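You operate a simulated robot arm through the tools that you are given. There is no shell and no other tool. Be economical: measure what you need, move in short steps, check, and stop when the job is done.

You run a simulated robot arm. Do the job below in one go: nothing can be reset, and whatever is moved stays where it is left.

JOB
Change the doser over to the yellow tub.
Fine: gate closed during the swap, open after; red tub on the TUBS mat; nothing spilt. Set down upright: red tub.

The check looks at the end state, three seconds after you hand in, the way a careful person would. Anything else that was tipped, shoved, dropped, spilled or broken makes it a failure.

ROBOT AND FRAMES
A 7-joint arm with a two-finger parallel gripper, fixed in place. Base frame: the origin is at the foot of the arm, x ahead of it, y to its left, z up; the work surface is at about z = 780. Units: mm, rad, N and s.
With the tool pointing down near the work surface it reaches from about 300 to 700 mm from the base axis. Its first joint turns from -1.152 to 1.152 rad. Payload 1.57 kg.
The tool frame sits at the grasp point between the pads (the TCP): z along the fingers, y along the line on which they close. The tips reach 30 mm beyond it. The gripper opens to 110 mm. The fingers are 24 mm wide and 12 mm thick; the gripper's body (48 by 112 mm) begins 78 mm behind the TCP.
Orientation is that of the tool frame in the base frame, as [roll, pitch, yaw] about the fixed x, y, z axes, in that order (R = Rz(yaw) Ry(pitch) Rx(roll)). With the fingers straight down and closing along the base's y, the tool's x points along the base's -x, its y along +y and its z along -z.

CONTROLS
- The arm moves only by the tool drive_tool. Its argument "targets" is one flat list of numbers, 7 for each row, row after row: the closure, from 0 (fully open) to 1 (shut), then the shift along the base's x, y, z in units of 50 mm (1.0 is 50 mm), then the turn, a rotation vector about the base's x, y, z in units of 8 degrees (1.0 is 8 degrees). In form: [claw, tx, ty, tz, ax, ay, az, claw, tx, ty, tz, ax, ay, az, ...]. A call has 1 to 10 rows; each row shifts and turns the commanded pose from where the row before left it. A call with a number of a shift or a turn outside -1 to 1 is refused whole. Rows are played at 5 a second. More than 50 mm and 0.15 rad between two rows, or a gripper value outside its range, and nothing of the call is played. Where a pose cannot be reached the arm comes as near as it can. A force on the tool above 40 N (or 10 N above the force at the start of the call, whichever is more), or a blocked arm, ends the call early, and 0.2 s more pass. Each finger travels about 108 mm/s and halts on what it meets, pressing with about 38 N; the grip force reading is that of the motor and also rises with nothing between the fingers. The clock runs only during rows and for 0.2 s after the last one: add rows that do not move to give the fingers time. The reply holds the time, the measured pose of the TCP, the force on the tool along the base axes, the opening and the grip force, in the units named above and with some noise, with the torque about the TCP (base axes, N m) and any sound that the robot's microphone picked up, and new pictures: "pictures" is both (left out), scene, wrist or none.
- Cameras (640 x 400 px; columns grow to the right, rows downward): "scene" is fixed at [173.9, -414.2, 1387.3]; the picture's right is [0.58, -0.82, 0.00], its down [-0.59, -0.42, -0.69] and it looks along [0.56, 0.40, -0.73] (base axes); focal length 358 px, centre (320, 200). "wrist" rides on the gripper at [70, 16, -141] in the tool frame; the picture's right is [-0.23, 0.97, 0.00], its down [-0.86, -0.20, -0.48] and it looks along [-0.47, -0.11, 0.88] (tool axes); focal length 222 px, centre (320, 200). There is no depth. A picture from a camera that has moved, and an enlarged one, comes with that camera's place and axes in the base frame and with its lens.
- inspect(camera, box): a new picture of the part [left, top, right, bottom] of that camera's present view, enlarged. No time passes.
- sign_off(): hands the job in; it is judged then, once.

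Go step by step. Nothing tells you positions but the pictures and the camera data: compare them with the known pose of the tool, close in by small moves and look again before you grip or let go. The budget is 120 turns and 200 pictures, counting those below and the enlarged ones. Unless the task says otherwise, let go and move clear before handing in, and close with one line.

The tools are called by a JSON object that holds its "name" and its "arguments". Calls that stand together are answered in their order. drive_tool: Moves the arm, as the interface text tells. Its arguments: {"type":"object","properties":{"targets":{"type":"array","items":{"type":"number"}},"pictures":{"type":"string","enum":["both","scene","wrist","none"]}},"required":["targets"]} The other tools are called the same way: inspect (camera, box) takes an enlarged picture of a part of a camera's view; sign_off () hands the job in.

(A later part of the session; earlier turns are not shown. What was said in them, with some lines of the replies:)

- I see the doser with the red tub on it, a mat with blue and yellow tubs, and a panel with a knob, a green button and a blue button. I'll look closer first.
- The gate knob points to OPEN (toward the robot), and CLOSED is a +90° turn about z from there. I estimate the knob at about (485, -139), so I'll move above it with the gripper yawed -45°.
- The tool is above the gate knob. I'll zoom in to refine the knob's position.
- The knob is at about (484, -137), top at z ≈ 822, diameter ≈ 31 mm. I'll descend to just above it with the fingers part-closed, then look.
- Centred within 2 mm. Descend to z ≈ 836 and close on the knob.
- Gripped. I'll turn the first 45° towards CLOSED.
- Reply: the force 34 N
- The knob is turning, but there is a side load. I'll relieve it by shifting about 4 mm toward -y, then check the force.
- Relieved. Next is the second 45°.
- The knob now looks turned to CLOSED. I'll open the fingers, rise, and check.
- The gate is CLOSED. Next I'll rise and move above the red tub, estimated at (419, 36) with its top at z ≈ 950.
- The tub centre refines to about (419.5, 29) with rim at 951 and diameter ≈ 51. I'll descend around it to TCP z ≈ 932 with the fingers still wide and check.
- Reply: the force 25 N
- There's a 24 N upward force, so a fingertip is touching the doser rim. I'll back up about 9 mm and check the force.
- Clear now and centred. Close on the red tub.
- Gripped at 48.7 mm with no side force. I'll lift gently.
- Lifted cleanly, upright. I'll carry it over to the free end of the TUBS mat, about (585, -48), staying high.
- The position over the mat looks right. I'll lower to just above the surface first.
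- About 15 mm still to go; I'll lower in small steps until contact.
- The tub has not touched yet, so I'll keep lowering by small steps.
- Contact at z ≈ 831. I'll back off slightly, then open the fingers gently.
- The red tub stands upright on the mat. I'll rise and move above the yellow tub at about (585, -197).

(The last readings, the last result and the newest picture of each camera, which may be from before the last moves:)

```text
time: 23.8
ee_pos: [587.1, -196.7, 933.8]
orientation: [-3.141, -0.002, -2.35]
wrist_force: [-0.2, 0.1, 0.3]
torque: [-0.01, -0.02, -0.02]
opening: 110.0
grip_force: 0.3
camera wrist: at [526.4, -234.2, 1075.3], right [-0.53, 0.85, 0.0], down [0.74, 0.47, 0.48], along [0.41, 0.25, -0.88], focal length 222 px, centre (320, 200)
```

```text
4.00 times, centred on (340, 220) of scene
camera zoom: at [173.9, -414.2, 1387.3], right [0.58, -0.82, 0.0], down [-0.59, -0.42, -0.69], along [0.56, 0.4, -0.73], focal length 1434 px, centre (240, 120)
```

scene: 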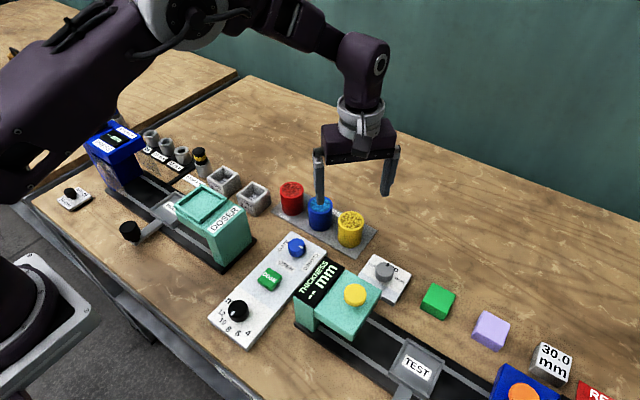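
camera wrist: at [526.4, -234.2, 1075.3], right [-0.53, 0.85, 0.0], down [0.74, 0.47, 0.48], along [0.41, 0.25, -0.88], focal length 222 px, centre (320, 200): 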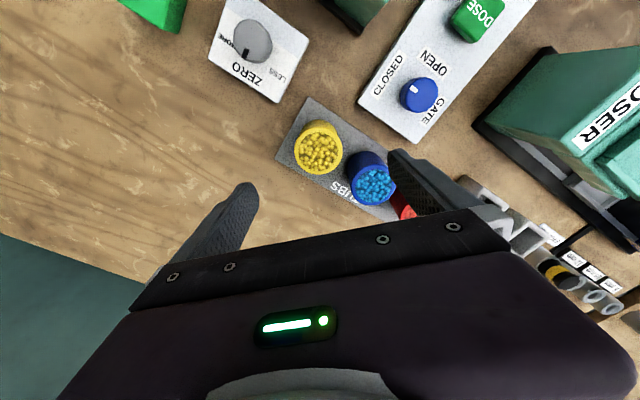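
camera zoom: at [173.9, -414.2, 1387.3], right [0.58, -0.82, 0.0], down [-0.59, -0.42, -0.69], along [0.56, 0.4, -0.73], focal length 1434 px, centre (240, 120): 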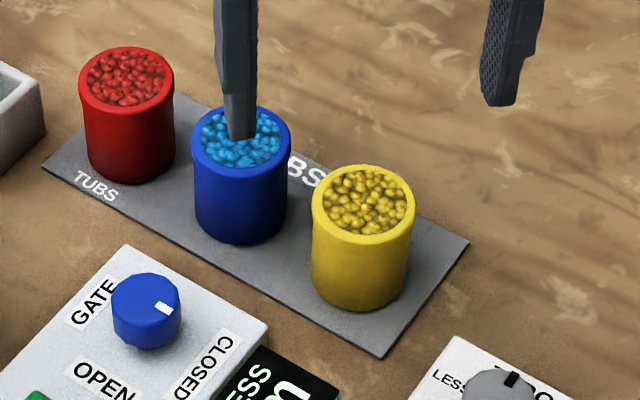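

Yellow tub centre comes out at about (585.6, -201). I'll descend around it to the same grip height as red (TCP z ≈ 832).

{"name": "drive_tool", "arguments": {"targets": [0, -0.03, -0.085, 0, 0, 0, 0, 0.15, 0, 0, -0.7, 0, 0, 0, 0.3, 0, 0, -0.7, 0, 0, 0, 0.36, 0, 0, -0.62, 0, 0, 0, 0.36, 0, 0, 0, 0, 0, 0]}}

{"name": "inspect", "arguments": {"camera": "scene", "box": [290, 170, 418, 250]}}

```text
time: 25.0
ee_pos: [584.0, -202.3, 829.7]
orientation: [3.139, 0.001, -2.35]
wrist_force: [0.0, 2.2, -0.7]
torque: [-0.01, 0.01, -0.01]
opening: 70.4
grip_force: 0.2
camera wrist: at [522.5, -239.4, 971.9], right [-0.53, 0.85, 0.0], down [0.74, 0.47, 0.48], along [0.41, 0.25, -0.88], focal length 222 px, centre (320, 200)
```

scene: 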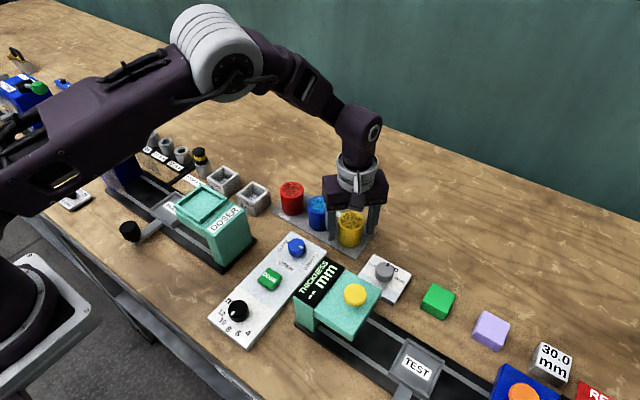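
wrist: 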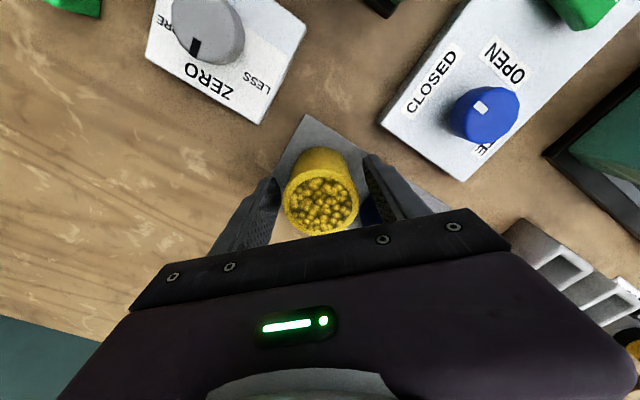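

```text
5.00 times, centred on (354, 210) of scene
camera zoom: at [173.9, -414.2, 1387.3], right [0.58, -0.82, 0.0], down [-0.59, -0.42, -0.69], along [0.56, 0.4, -0.73], focal length 1792 px, centre (150, 150)
```

zoom: 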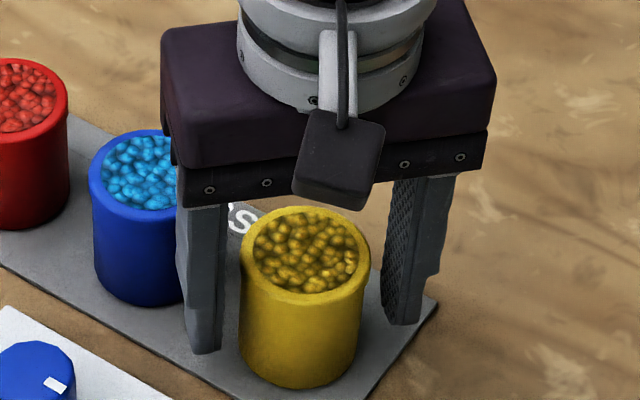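

Centred well; I'll nudge ~2 mm to match how red sat in the grip, then close.

{"name": "drive_tool", "arguments": {"targets": [0.36, 0.035, 0.035, 0.03, 0, 0, 0, 0.46, 0, 0, 0, 0, 0, 0, 0.7, 0, 0, 0, 0, 0, 0, 0.7, 0, 0, 0, 0, 0, 0, 0.7, 0, 0, 0, 0, 0, 0], "pictures": "wrist"}}

```text
time: 26.2
ee_pos: [584.8, -199.9, 832.2]
orientation: [-3.141, 0.0, -2.354]
wrist_force: [0.3, 0.9, 0.6]
torque: [-0.01, -0.05, 0.01]
opening: 48.5
grip_force: 38.3
camera wrist: at [524.5, -237.4, 973.8], right [-0.53, 0.85, 0.0], down [0.74, 0.47, 0.48], along [0.41, 0.25, -0.88], focal length 222 px, centre (320, 200)
```

wrist: 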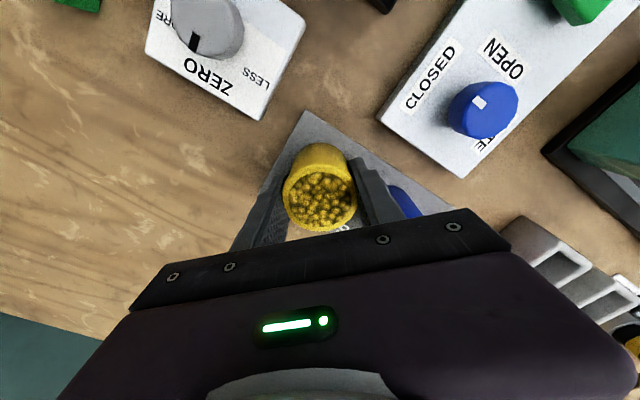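

Same grip as the red tub. I'll lift straight up.

{"name": "drive_tool", "arguments": {"targets": [0.7, 0, 0, 0.2, 0, 0, 0, 0.7, 0, 0, 0.5, 0, 0, 0, 0.7, 0, 0, 0.7, 0, 0, 0, 0.7, 0, 0, 0.7, 0, 0, 0, 0.7, 0, 0, 0.7, 0, 0, 0, 0.7, 0, 0, 0.6, 0, 0, 0], "pictures": "scene"}}

{"name": "drive_tool", "arguments": {"targets": [0.7, -0.2, 0.28, 0, 0, 0, 0, 0.7, -0.4, 0.56, 0, 0, 0, 0, 0.7, -0.45, 0.62, 0, 0, 0, 0, 0.7, -0.45, 0.62, 0, 0, 0, 0, 0.7, -0.45, 0.62, 0, 0, 0, 0, 0.7, -0.45, 0.62, 0, 0, 0, 0, 0.7, -0.4, 0.56, 0, 0, 0, 0, 0.7, -0.3, 0.42, 0, 0, 0, 0, 0.7, -0.19, 0.28, 0, 0, 0, 0, 0.7, 0, 0, 0, 0, 0, 0]}}

{"name": "inspect", "arguments": {"camera": "scene", "box": [130, 130, 258, 210]}}

```text
time: 27.6
ee_pos: [584.4, -200.2, 1002.7]
orientation: [-3.142, -0.001, -2.351]
wrist_force: [-0.4, 0.0, -0.6]
torque: [0.0, -0.03, 0.0]
opening: 48.4
grip_force: 38.2
```

scene: 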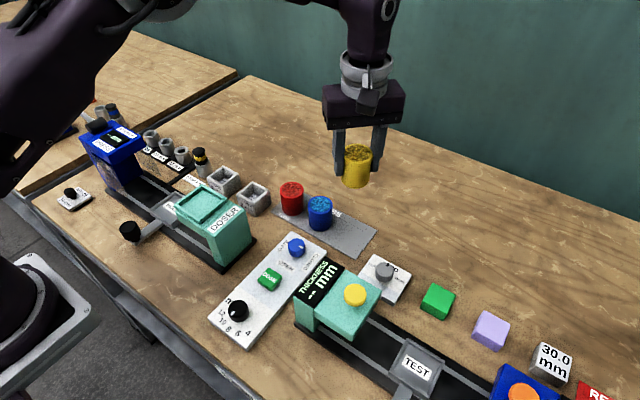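

```text
time: 29.8
ee_pos: [422.1, 30.3, 1003.2]
orientation: [3.142, 0.0, -2.351]
wrist_force: [0.5, 0.3, -1.0]
torque: [-0.03, -0.01, -0.01]
opening: 48.4
grip_force: 37.3
camera wrist: at [361.1, -7.5, 1144.3], right [-0.53, 0.85, 0.0], down [0.74, 0.47, 0.48], along [0.41, 0.25, -0.88], focal length 222 px, centre (320, 200)
```

scene: 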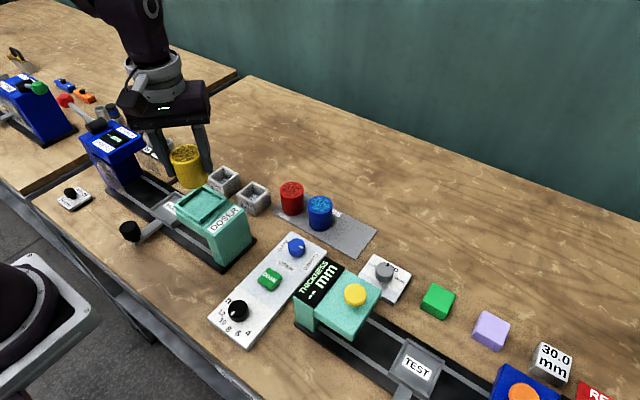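
wrist: 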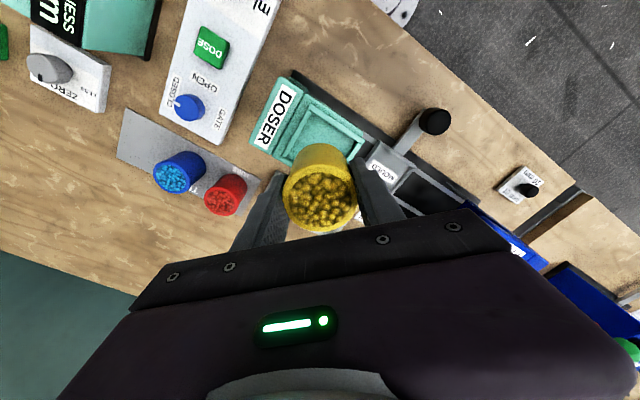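

```text
5.00 times, centred on (194, 170) of scene
camera zoom: at [173.9, -414.2, 1387.3], right [0.58, -0.82, 0.0], down [-0.59, -0.42, -0.69], along [0.56, 0.4, -0.73], focal length 1792 px, centre (950, 350)
```

zoom: 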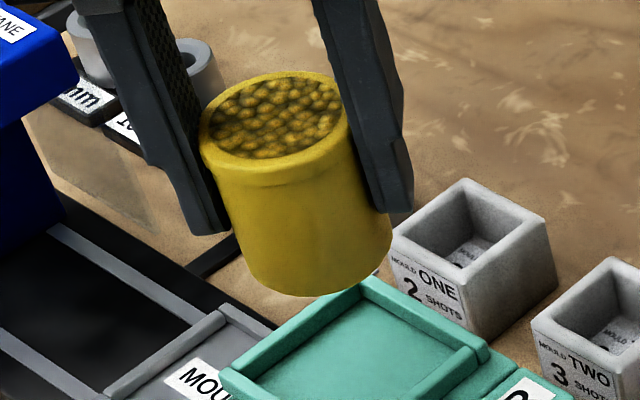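

Position matches the red pickup point within ~1 mm. I'll correct that and lower to 11 mm above the seat.

{"name": "drive_tool", "arguments": {"targets": [0.7, -0.025, 0.01, -0.3, 0, 0, 0, 0.7, 0, 0, -0.4, 0, 0, 0, 0.7, 0, 0, -0.3, 0, 0, 0, 0.7, 0, 0, 0, 0, 0, 0]}}

{"name": "inspect", "arguments": {"camera": "scene", "box": [130, 150, 258, 230]}}

{"name": "inspect", "arguments": {"camera": "wrist", "box": [220, 100, 412, 220]}}

```text
time: 30.8
ee_pos: [421.2, 29.2, 951.2]
orientation: [3.141, 0.0, -2.353]
wrist_force: [-0.1, 1.0, 0.0]
torque: [-0.02, -0.02, 0.01]
opening: 48.8
grip_force: 37.9
camera wrist: at [359.9, -8.1, 1093.9], right [-0.53, 0.85, 0.0], down [0.74, 0.47, 0.48], along [0.41, 0.25, -0.88], focal length 222 px, centre (320, 200)
```

scene: 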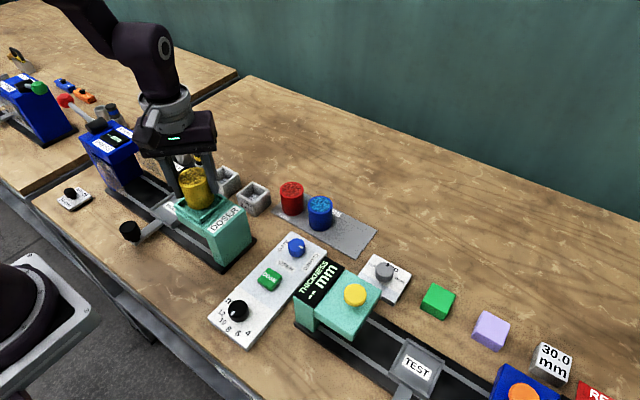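
wrist: 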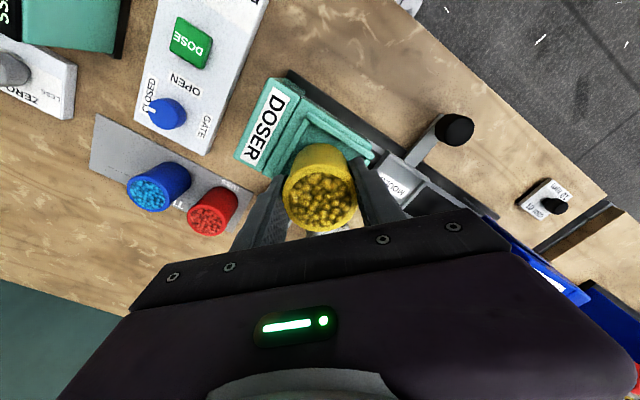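

```text
5.00 times, centred on (194, 190) of scene
camera zoom: at [173.9, -414.2, 1387.3], right [0.58, -0.82, 0.0], down [-0.59, -0.42, -0.69], along [0.56, 0.4, -0.73], focal length 1792 px, centre (950, 250)
```

zoom: 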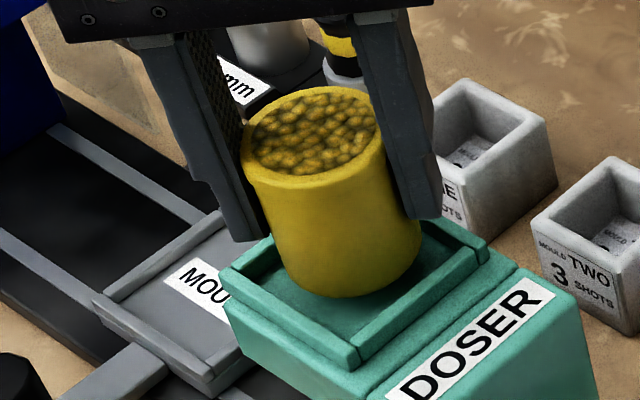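

```text
3.33 times, centred on (316, 160) of wrist
camera zoom: at [359.9, -8.1, 1093.9], right [-0.53, 0.85, 0.0], down [0.74, 0.47, 0.48], along [0.41, 0.25, -0.88], focal length 740 px, centre (333, 333)
```

zoom: 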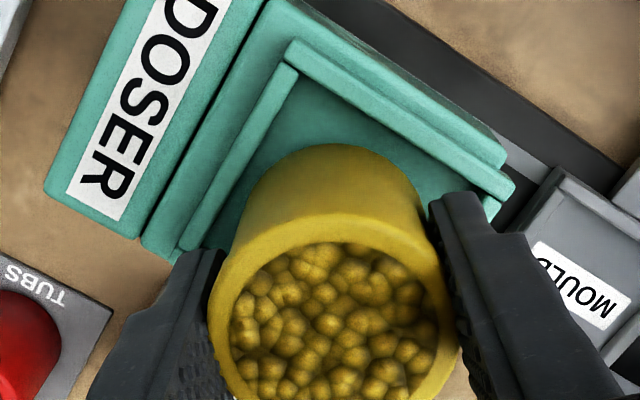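

Good alignment with the seat. I'll lower in fine steps toward contact.

{"name": "drive_tool", "arguments": {"targets": [0.7, 0, 0, -0.1, 0, 0, 0, 0.7, 0, 0, -0.06, 0, 0, 0, 0.7, 0, 0, -0.03, 0, 0, 0, 0.7, 0, 0, 0, 0, 0, 0], "pictures": "none"}}

{"name": "inspect", "arguments": {"camera": "scene", "box": [130, 150, 258, 230]}}

```text
time: 31.8
ee_pos: [421.3, 29.6, 942.5]
orientation: [3.141, -0.001, -2.35]
wrist_force: [0.6, -0.8, -0.5]
torque: [0.01, 0.02, -0.01]
opening: 48.6
grip_force: 37.9
```

```text
5.00 times, centred on (194, 190) of scene
camera zoom: at [173.9, -414.2, 1387.3], right [0.58, -0.82, 0.0], down [-0.59, -0.42, -0.69], along [0.56, 0.4, -0.73], focal length 1792 px, centre (950, 250)
```

zoom: 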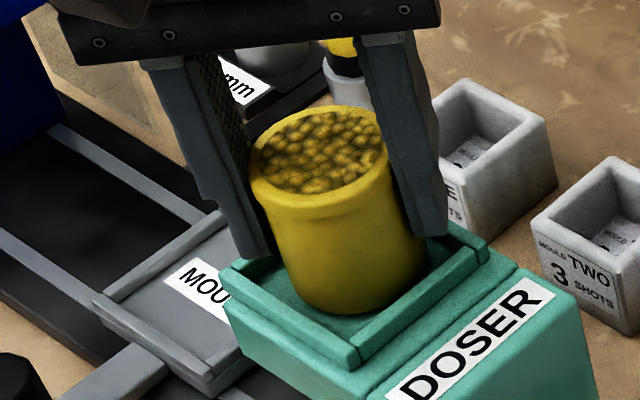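

{"name": "drive_tool", "arguments": {"targets": [0.7, 0, 0, -0.03, 0, 0, 0, 0.7, 0, 0, -0.02, 0, 0, 0, 0.7, 0, 0, 0, 0, 0, 0], "pictures": "none"}}

```text
time: 32.6
ee_pos: [420.4, 30.4, 939.8]
orientation: [-3.142, 0.001, -2.353]
wrist_force: [-0.5, -0.6, 9.9]
torque: [0.0, 0.03, 0.02]
opening: 48.6
grip_force: 38.3
```

Contact at the same height as red (940), so the tub is seated. I'll relieve the load and release gently.

{"name": "drive_tool", "arguments": {"targets": [0.7, 0, 0, 0.015, 0, 0, 0, 0.5, 0, 0, 0, 0, 0, 0, 0.42, 0, 0, 0, 0, 0, 0, 0.36, 0, 0, 0, 0, 0, 0, 0.36, 0, 0, 0, 0, 0, 0], "pictures": "none"}}

{"name": "inspect", "arguments": {"camera": "scene", "box": [130, 150, 258, 230]}}

{"name": "inspect", "arguments": {"camera": "wrist", "box": [220, 100, 412, 220]}}

```text
time: 33.8
ee_pos: [420.7, 29.4, 941.9]
orientation: [3.14, 0.0, -2.352]
wrist_force: [-0.4, 0.5, -0.1]
torque: [0.01, -0.04, 0.0]
opening: 70.5
grip_force: 0.0
```

```text
5.00 times, centred on (194, 190) of scene
camera zoom: at [173.9, -414.2, 1387.3], right [0.58, -0.82, 0.0], down [-0.59, -0.42, -0.69], along [0.56, 0.4, -0.73], focal length 1792 px, centre (950, 250)
```

zoom: 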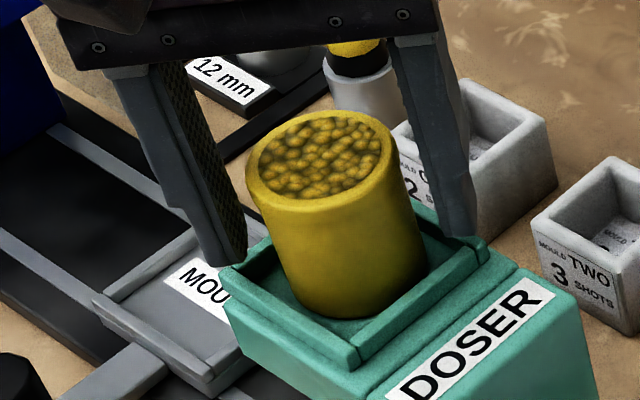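

```text
3.33 times, centred on (316, 160) of wrist
camera zoom: at [359.3, -7.9, 1083.2], right [-0.53, 0.85, 0.0], down [0.74, 0.47, 0.48], along [0.41, 0.25, -0.88], focal length 740 px, centre (333, 333)
```

zoom: 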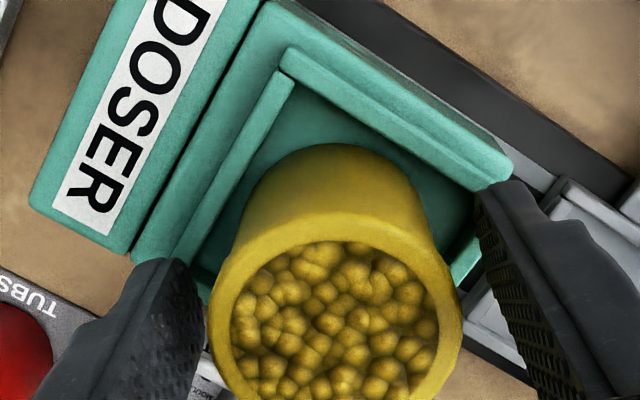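

The yellow tub sits just as the red one did. I'll rise and go back above the gate knob in the same yaw, ready to turn it -90°.

{"name": "drive_tool", "arguments": {"targets": [0.36, 0, 0, 0.5, 0, 0, 0, 0.36, 0, 0, 0.75, 0, 0, 0, 0.3, 0, 0, 0.75, 0, 0, 0, 0.3, 0.244, -0.686, 0, 0, 0, 0, 0.3, 0.244, -0.686, 0, 0, 0, 0, 0.3, 0.244, -0.686, 0, 0, 0, 0, 0.3, 0.244, -0.686, 0, 0, 0, 0, 0.3, 0.244, -0.686, 0, 0, 0, 0, 0.3, 0, 0, -0.8, 0, 0, 0, 0.3, 0, 0, -0.8, 0, 0, 0], "pictures": "none"}}

{"name": "drive_tool", "arguments": {"targets": [0.3, 0, 0, -0.7, 0, 0, 0, 0.3, 0, 0, -0.7, 0, 0, 0, 0.3, 0, 0, -0.5, 0, 0, 0, 0.3, 0, 0, 0, 0, 0, 0]}}

{"name": "inspect", "arguments": {"camera": "scene", "box": [130, 150, 290, 250]}}

{"name": "inspect", "arguments": {"camera": "wrist", "box": [260, 125, 380, 200]}}

```text
time: 36.0
ee_pos: [483.5, -140.7, 961.1]
orientation: [-3.141, 0.001, -2.354]
wrist_force: [0.4, 0.3, 0.6]
torque: [0.01, 0.01, 0.0]
opening: 77.1
grip_force: 0.0
```

```text
time: 37.0
ee_pos: [482.1, -141.9, 864.7]
orientation: [-3.141, -0.001, -2.353]
wrist_force: [-0.4, 1.0, -0.5]
torque: [0.02, 0.0, 0.0]
opening: 77.1
grip_force: 0.1
camera wrist: at [420.6, -178.6, 1007.4], right [-0.53, 0.85, 0.0], down [0.74, 0.47, 0.48], along [0.41, 0.25, -0.88], focal length 222 px, centre (320, 200)
```

scene: 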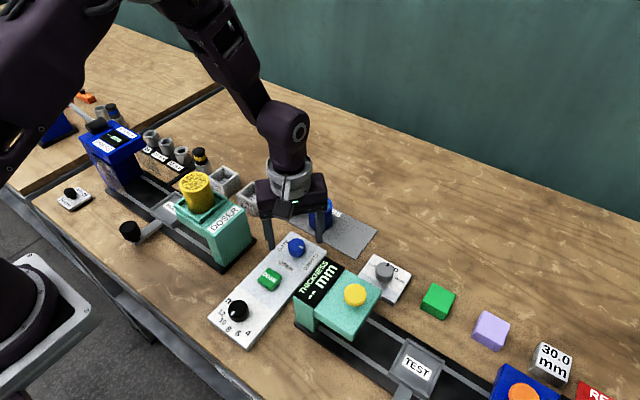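
wrist: 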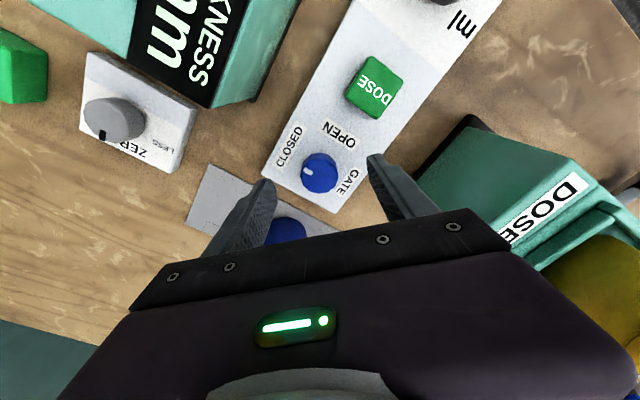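

```text
4.00 times, centred on (210, 200) of scene
camera zoom: at [173.9, -414.2, 1387.3], right [0.58, -0.82, 0.0], down [-0.59, -0.42, -0.69], along [0.56, 0.4, -0.73], focal length 1434 px, centre (760, 200)
```

zoom: 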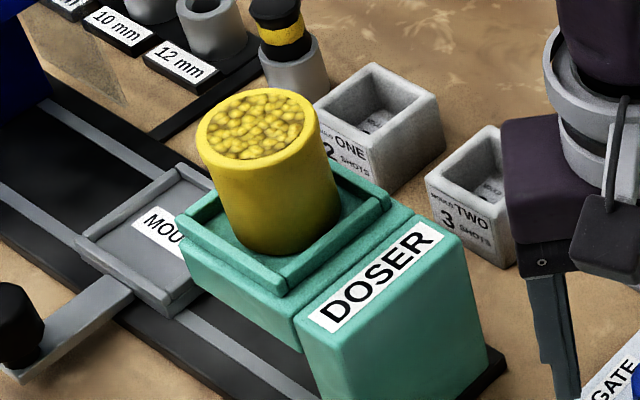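

```text
5.33 times, centred on (320, 162) of wrist
camera zoom: at [420.6, -178.6, 1007.4], right [-0.53, 0.85, 0.0], down [0.74, 0.47, 0.48], along [0.41, 0.25, -0.88], focal length 1185 px, centre (320, 400)
```

zoom: 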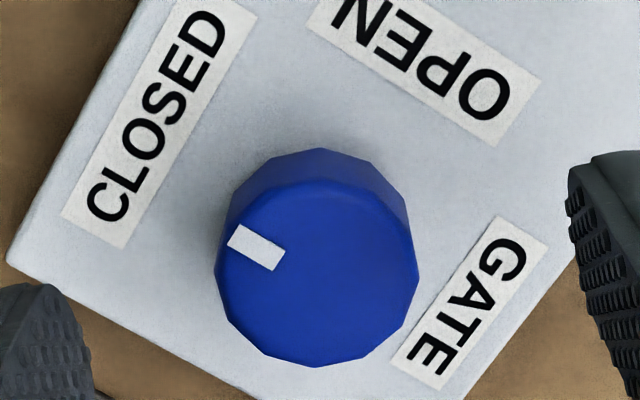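

Yellow is seated and the knob is centred between the fingers. I'll descend and grip it.

{"name": "drive_tool", "arguments": {"targets": [0.3, 0.02, 0.03, -0.28, 0, 0, 0, 0.3, 0, 0, -0.28, 0, 0, 0, 0.8, 0, 0, 0, 0, 0, 0, 0.8, 0, 0, 0, 0, 0, 0, 0.8, 0, 0, 0, 0, 0, 0], "pictures": "none"}}

{"name": "drive_tool", "arguments": {"targets": [0.8, 0, 0, 0, 0, 0, -0.94, 0.8, 0, 0, 0, 0, 0, -0.94, 0.8, 0, 0, 0, 0, 0, -0.94, 0.8, 0, 0, 0, 0, 0, -0.94, 0.8, 0, 0, 0, 0, 0, -0.94, 0.8, 0, 0, 0, 0, 0, -0.94], "pictures": "wrist"}}

```text
time: 38.2
ee_pos: [485.6, -140.6, 837.7]
orientation: [-3.141, -0.001, -2.353]
wrist_force: [4.9, -4.7, -9.2]
torque: [-0.26, -0.18, -0.06]
opening: 32.9
grip_force: 40.9
```

```text
time: 39.6
ee_pos: [483.6, -140.8, 837.3]
orientation: [-3.141, 0.001, -3.141]
wrist_force: [17.5, -2.0, -35.4]
torque: [-0.1, -0.47, 0.03]
opening: 32.8
grip_force: 41.2
camera wrist: at [413.5, -123.0, 979.6], right [0.23, 0.97, 0.0], down [0.86, -0.2, 0.48], along [0.47, -0.11, -0.88], focal length 222 px, centre (320, 200)
```

wrist: 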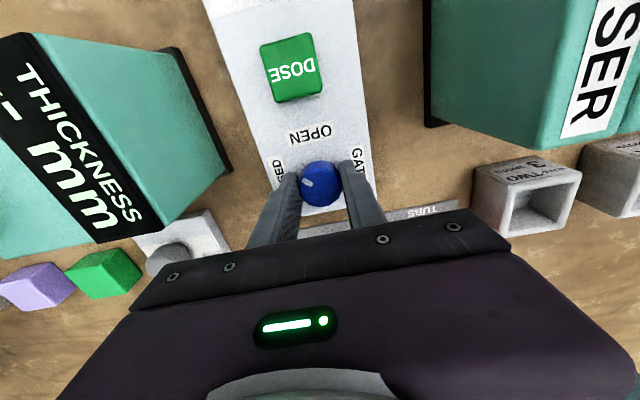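

The knob is half-turned with some vertical load. I'll relieve it (1 mm +x, 1.5 mm down) before continuing.

{"name": "drive_tool", "arguments": {"targets": [0.8, 0.02, 0, -0.025, 0, 0, 0, 0.8, 0, 0, 0, 0, 0, 0], "pictures": "none"}}

```text
time: 40.2
ee_pos: [484.1, -139.9, 837.4]
orientation: [3.141, -0.003, -3.141]
wrist_force: [6.9, 5.8, 0.7]
torque: [0.32, 0.13, 0.02]
opening: 32.9
grip_force: 40.7
```

{"name": "drive_tool", "arguments": {"targets": [0.8, 0, 0, 0, 0, 0, -0.94, 0.8, 0, 0, 0, 0, 0, -0.94, 0.8, 0, 0, 0, 0, 0, -0.94, 0.8, 0, 0, 0, 0, 0, -0.94, 0.8, 0, 0, 0, 0, 0, -0.94, 0.8, 0, 0, 0, 0, 0, -0.94, 0.8, 0, 0, 0, 0, 0, 0], "pictures": "wrist"}}

```text
time: 41.8
ee_pos: [484.7, -139.4, 838.0]
orientation: [-3.14, -0.001, 2.356]
wrist_force: [1.5, 24.4, 20.1]
torque: [-0.02, -0.59, 0.21]
opening: 32.5
grip_force: 41.0
camera wrist: at [445.8, -77.6, 979.6], right [0.85, 0.53, 0.0], down [0.46, -0.75, 0.48], along [0.25, -0.41, -0.88], focal length 222 px, centre (320, 200)
```

wrist: 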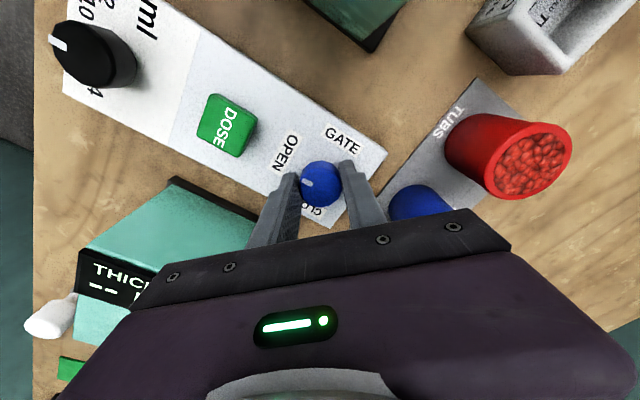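

The knob points to OPEN. I'll relieve the load, release, rise and check.

{"name": "drive_tool", "arguments": {"targets": [0.8, 0, 0.04, 0.02, 0, 0, 0, 0.3, 0, 0, 0, 0, 0, 0, 0.3, 0, 0, 0, 0, 0, 0, 0.3, 0, 0, 0.6, 0, 0, 0, 0.3, 0, 0, 0.8, 0, 0, 0, 0.3, 0, 0, 0.8, 0, 0, 0, 0.3, 0, 0, 0.8, 0, 0, 0]}}

{"name": "inspect", "arguments": {"camera": "wrist", "box": [240, 80, 400, 180]}}

{"name": "inspect", "arguments": {"camera": "scene", "box": [130, 150, 400, 320]}}

```text
time: 43.4
ee_pos: [486.1, -139.8, 990.4]
orientation: [-3.141, -0.003, 2.356]
wrist_force: [0.1, -0.4, 0.6]
torque: [0.0, 0.0, 0.01]
opening: 76.8
grip_force: 0.0
camera wrist: at [447.0, -78.2, 1131.4], right [0.85, 0.53, 0.0], down [0.46, -0.75, 0.48], along [0.25, -0.41, -0.88], focal length 222 px, centre (320, 200)
```

scene: 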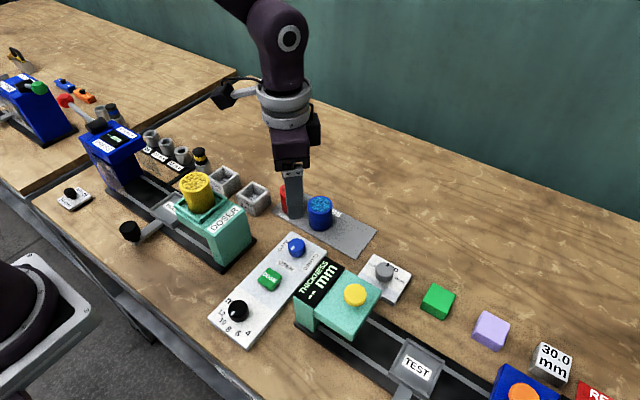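
wrist: 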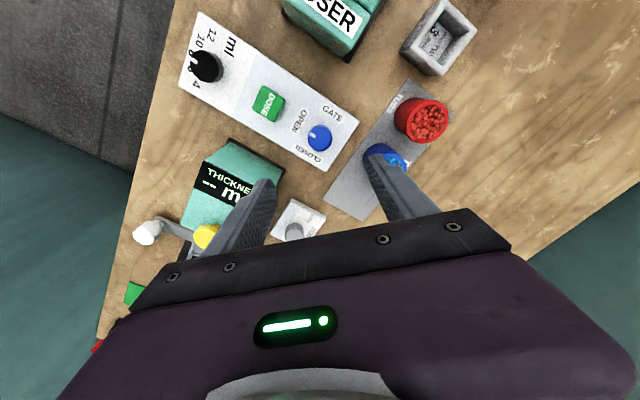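

```text
4.00 times, centred on (320, 130) of wrist
camera zoom: at [447.0, -78.2, 1131.4], right [0.85, 0.53, 0.0], down [0.46, -0.75, 0.48], along [0.25, -0.41, -0.88], focal length 888 px, centre (320, 480)
```

zoom: 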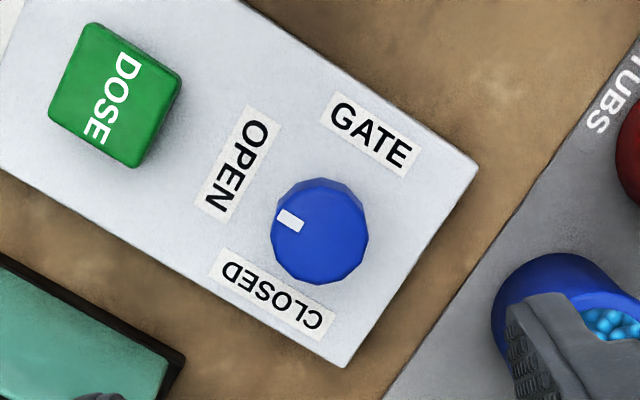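

```text
2.35 times, centred on (265, 235) of scene
camera zoom: at [173.9, -414.2, 1387.3], right [0.58, -0.82, 0.0], down [-0.59, -0.42, -0.69], along [0.56, 0.4, -0.73], focal length 843 px, centre (449, 118)
```

zoom: 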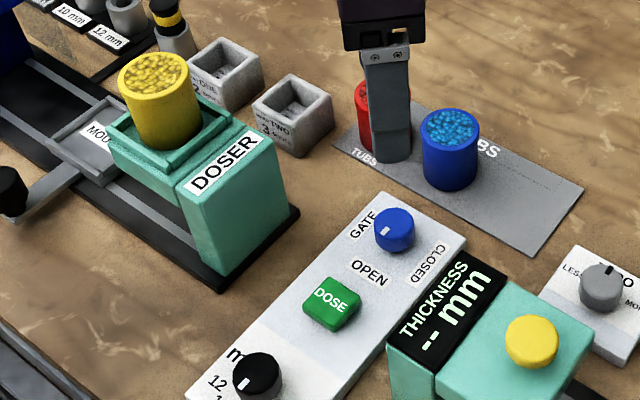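

The gate knob is back at OPEN as at the start, yellow is seated on the doser, red stands on the mat, and the gripper is clear. I'll hand in.

{"name": "sign_off", "arguments": {}}

```text
The job is handed in.
```

The doser is now on the yellow tub. The gate was closed for the swap and is open again, the red tub stands upright on the TUBS mat, and I saw nothing spilt in the pictures.
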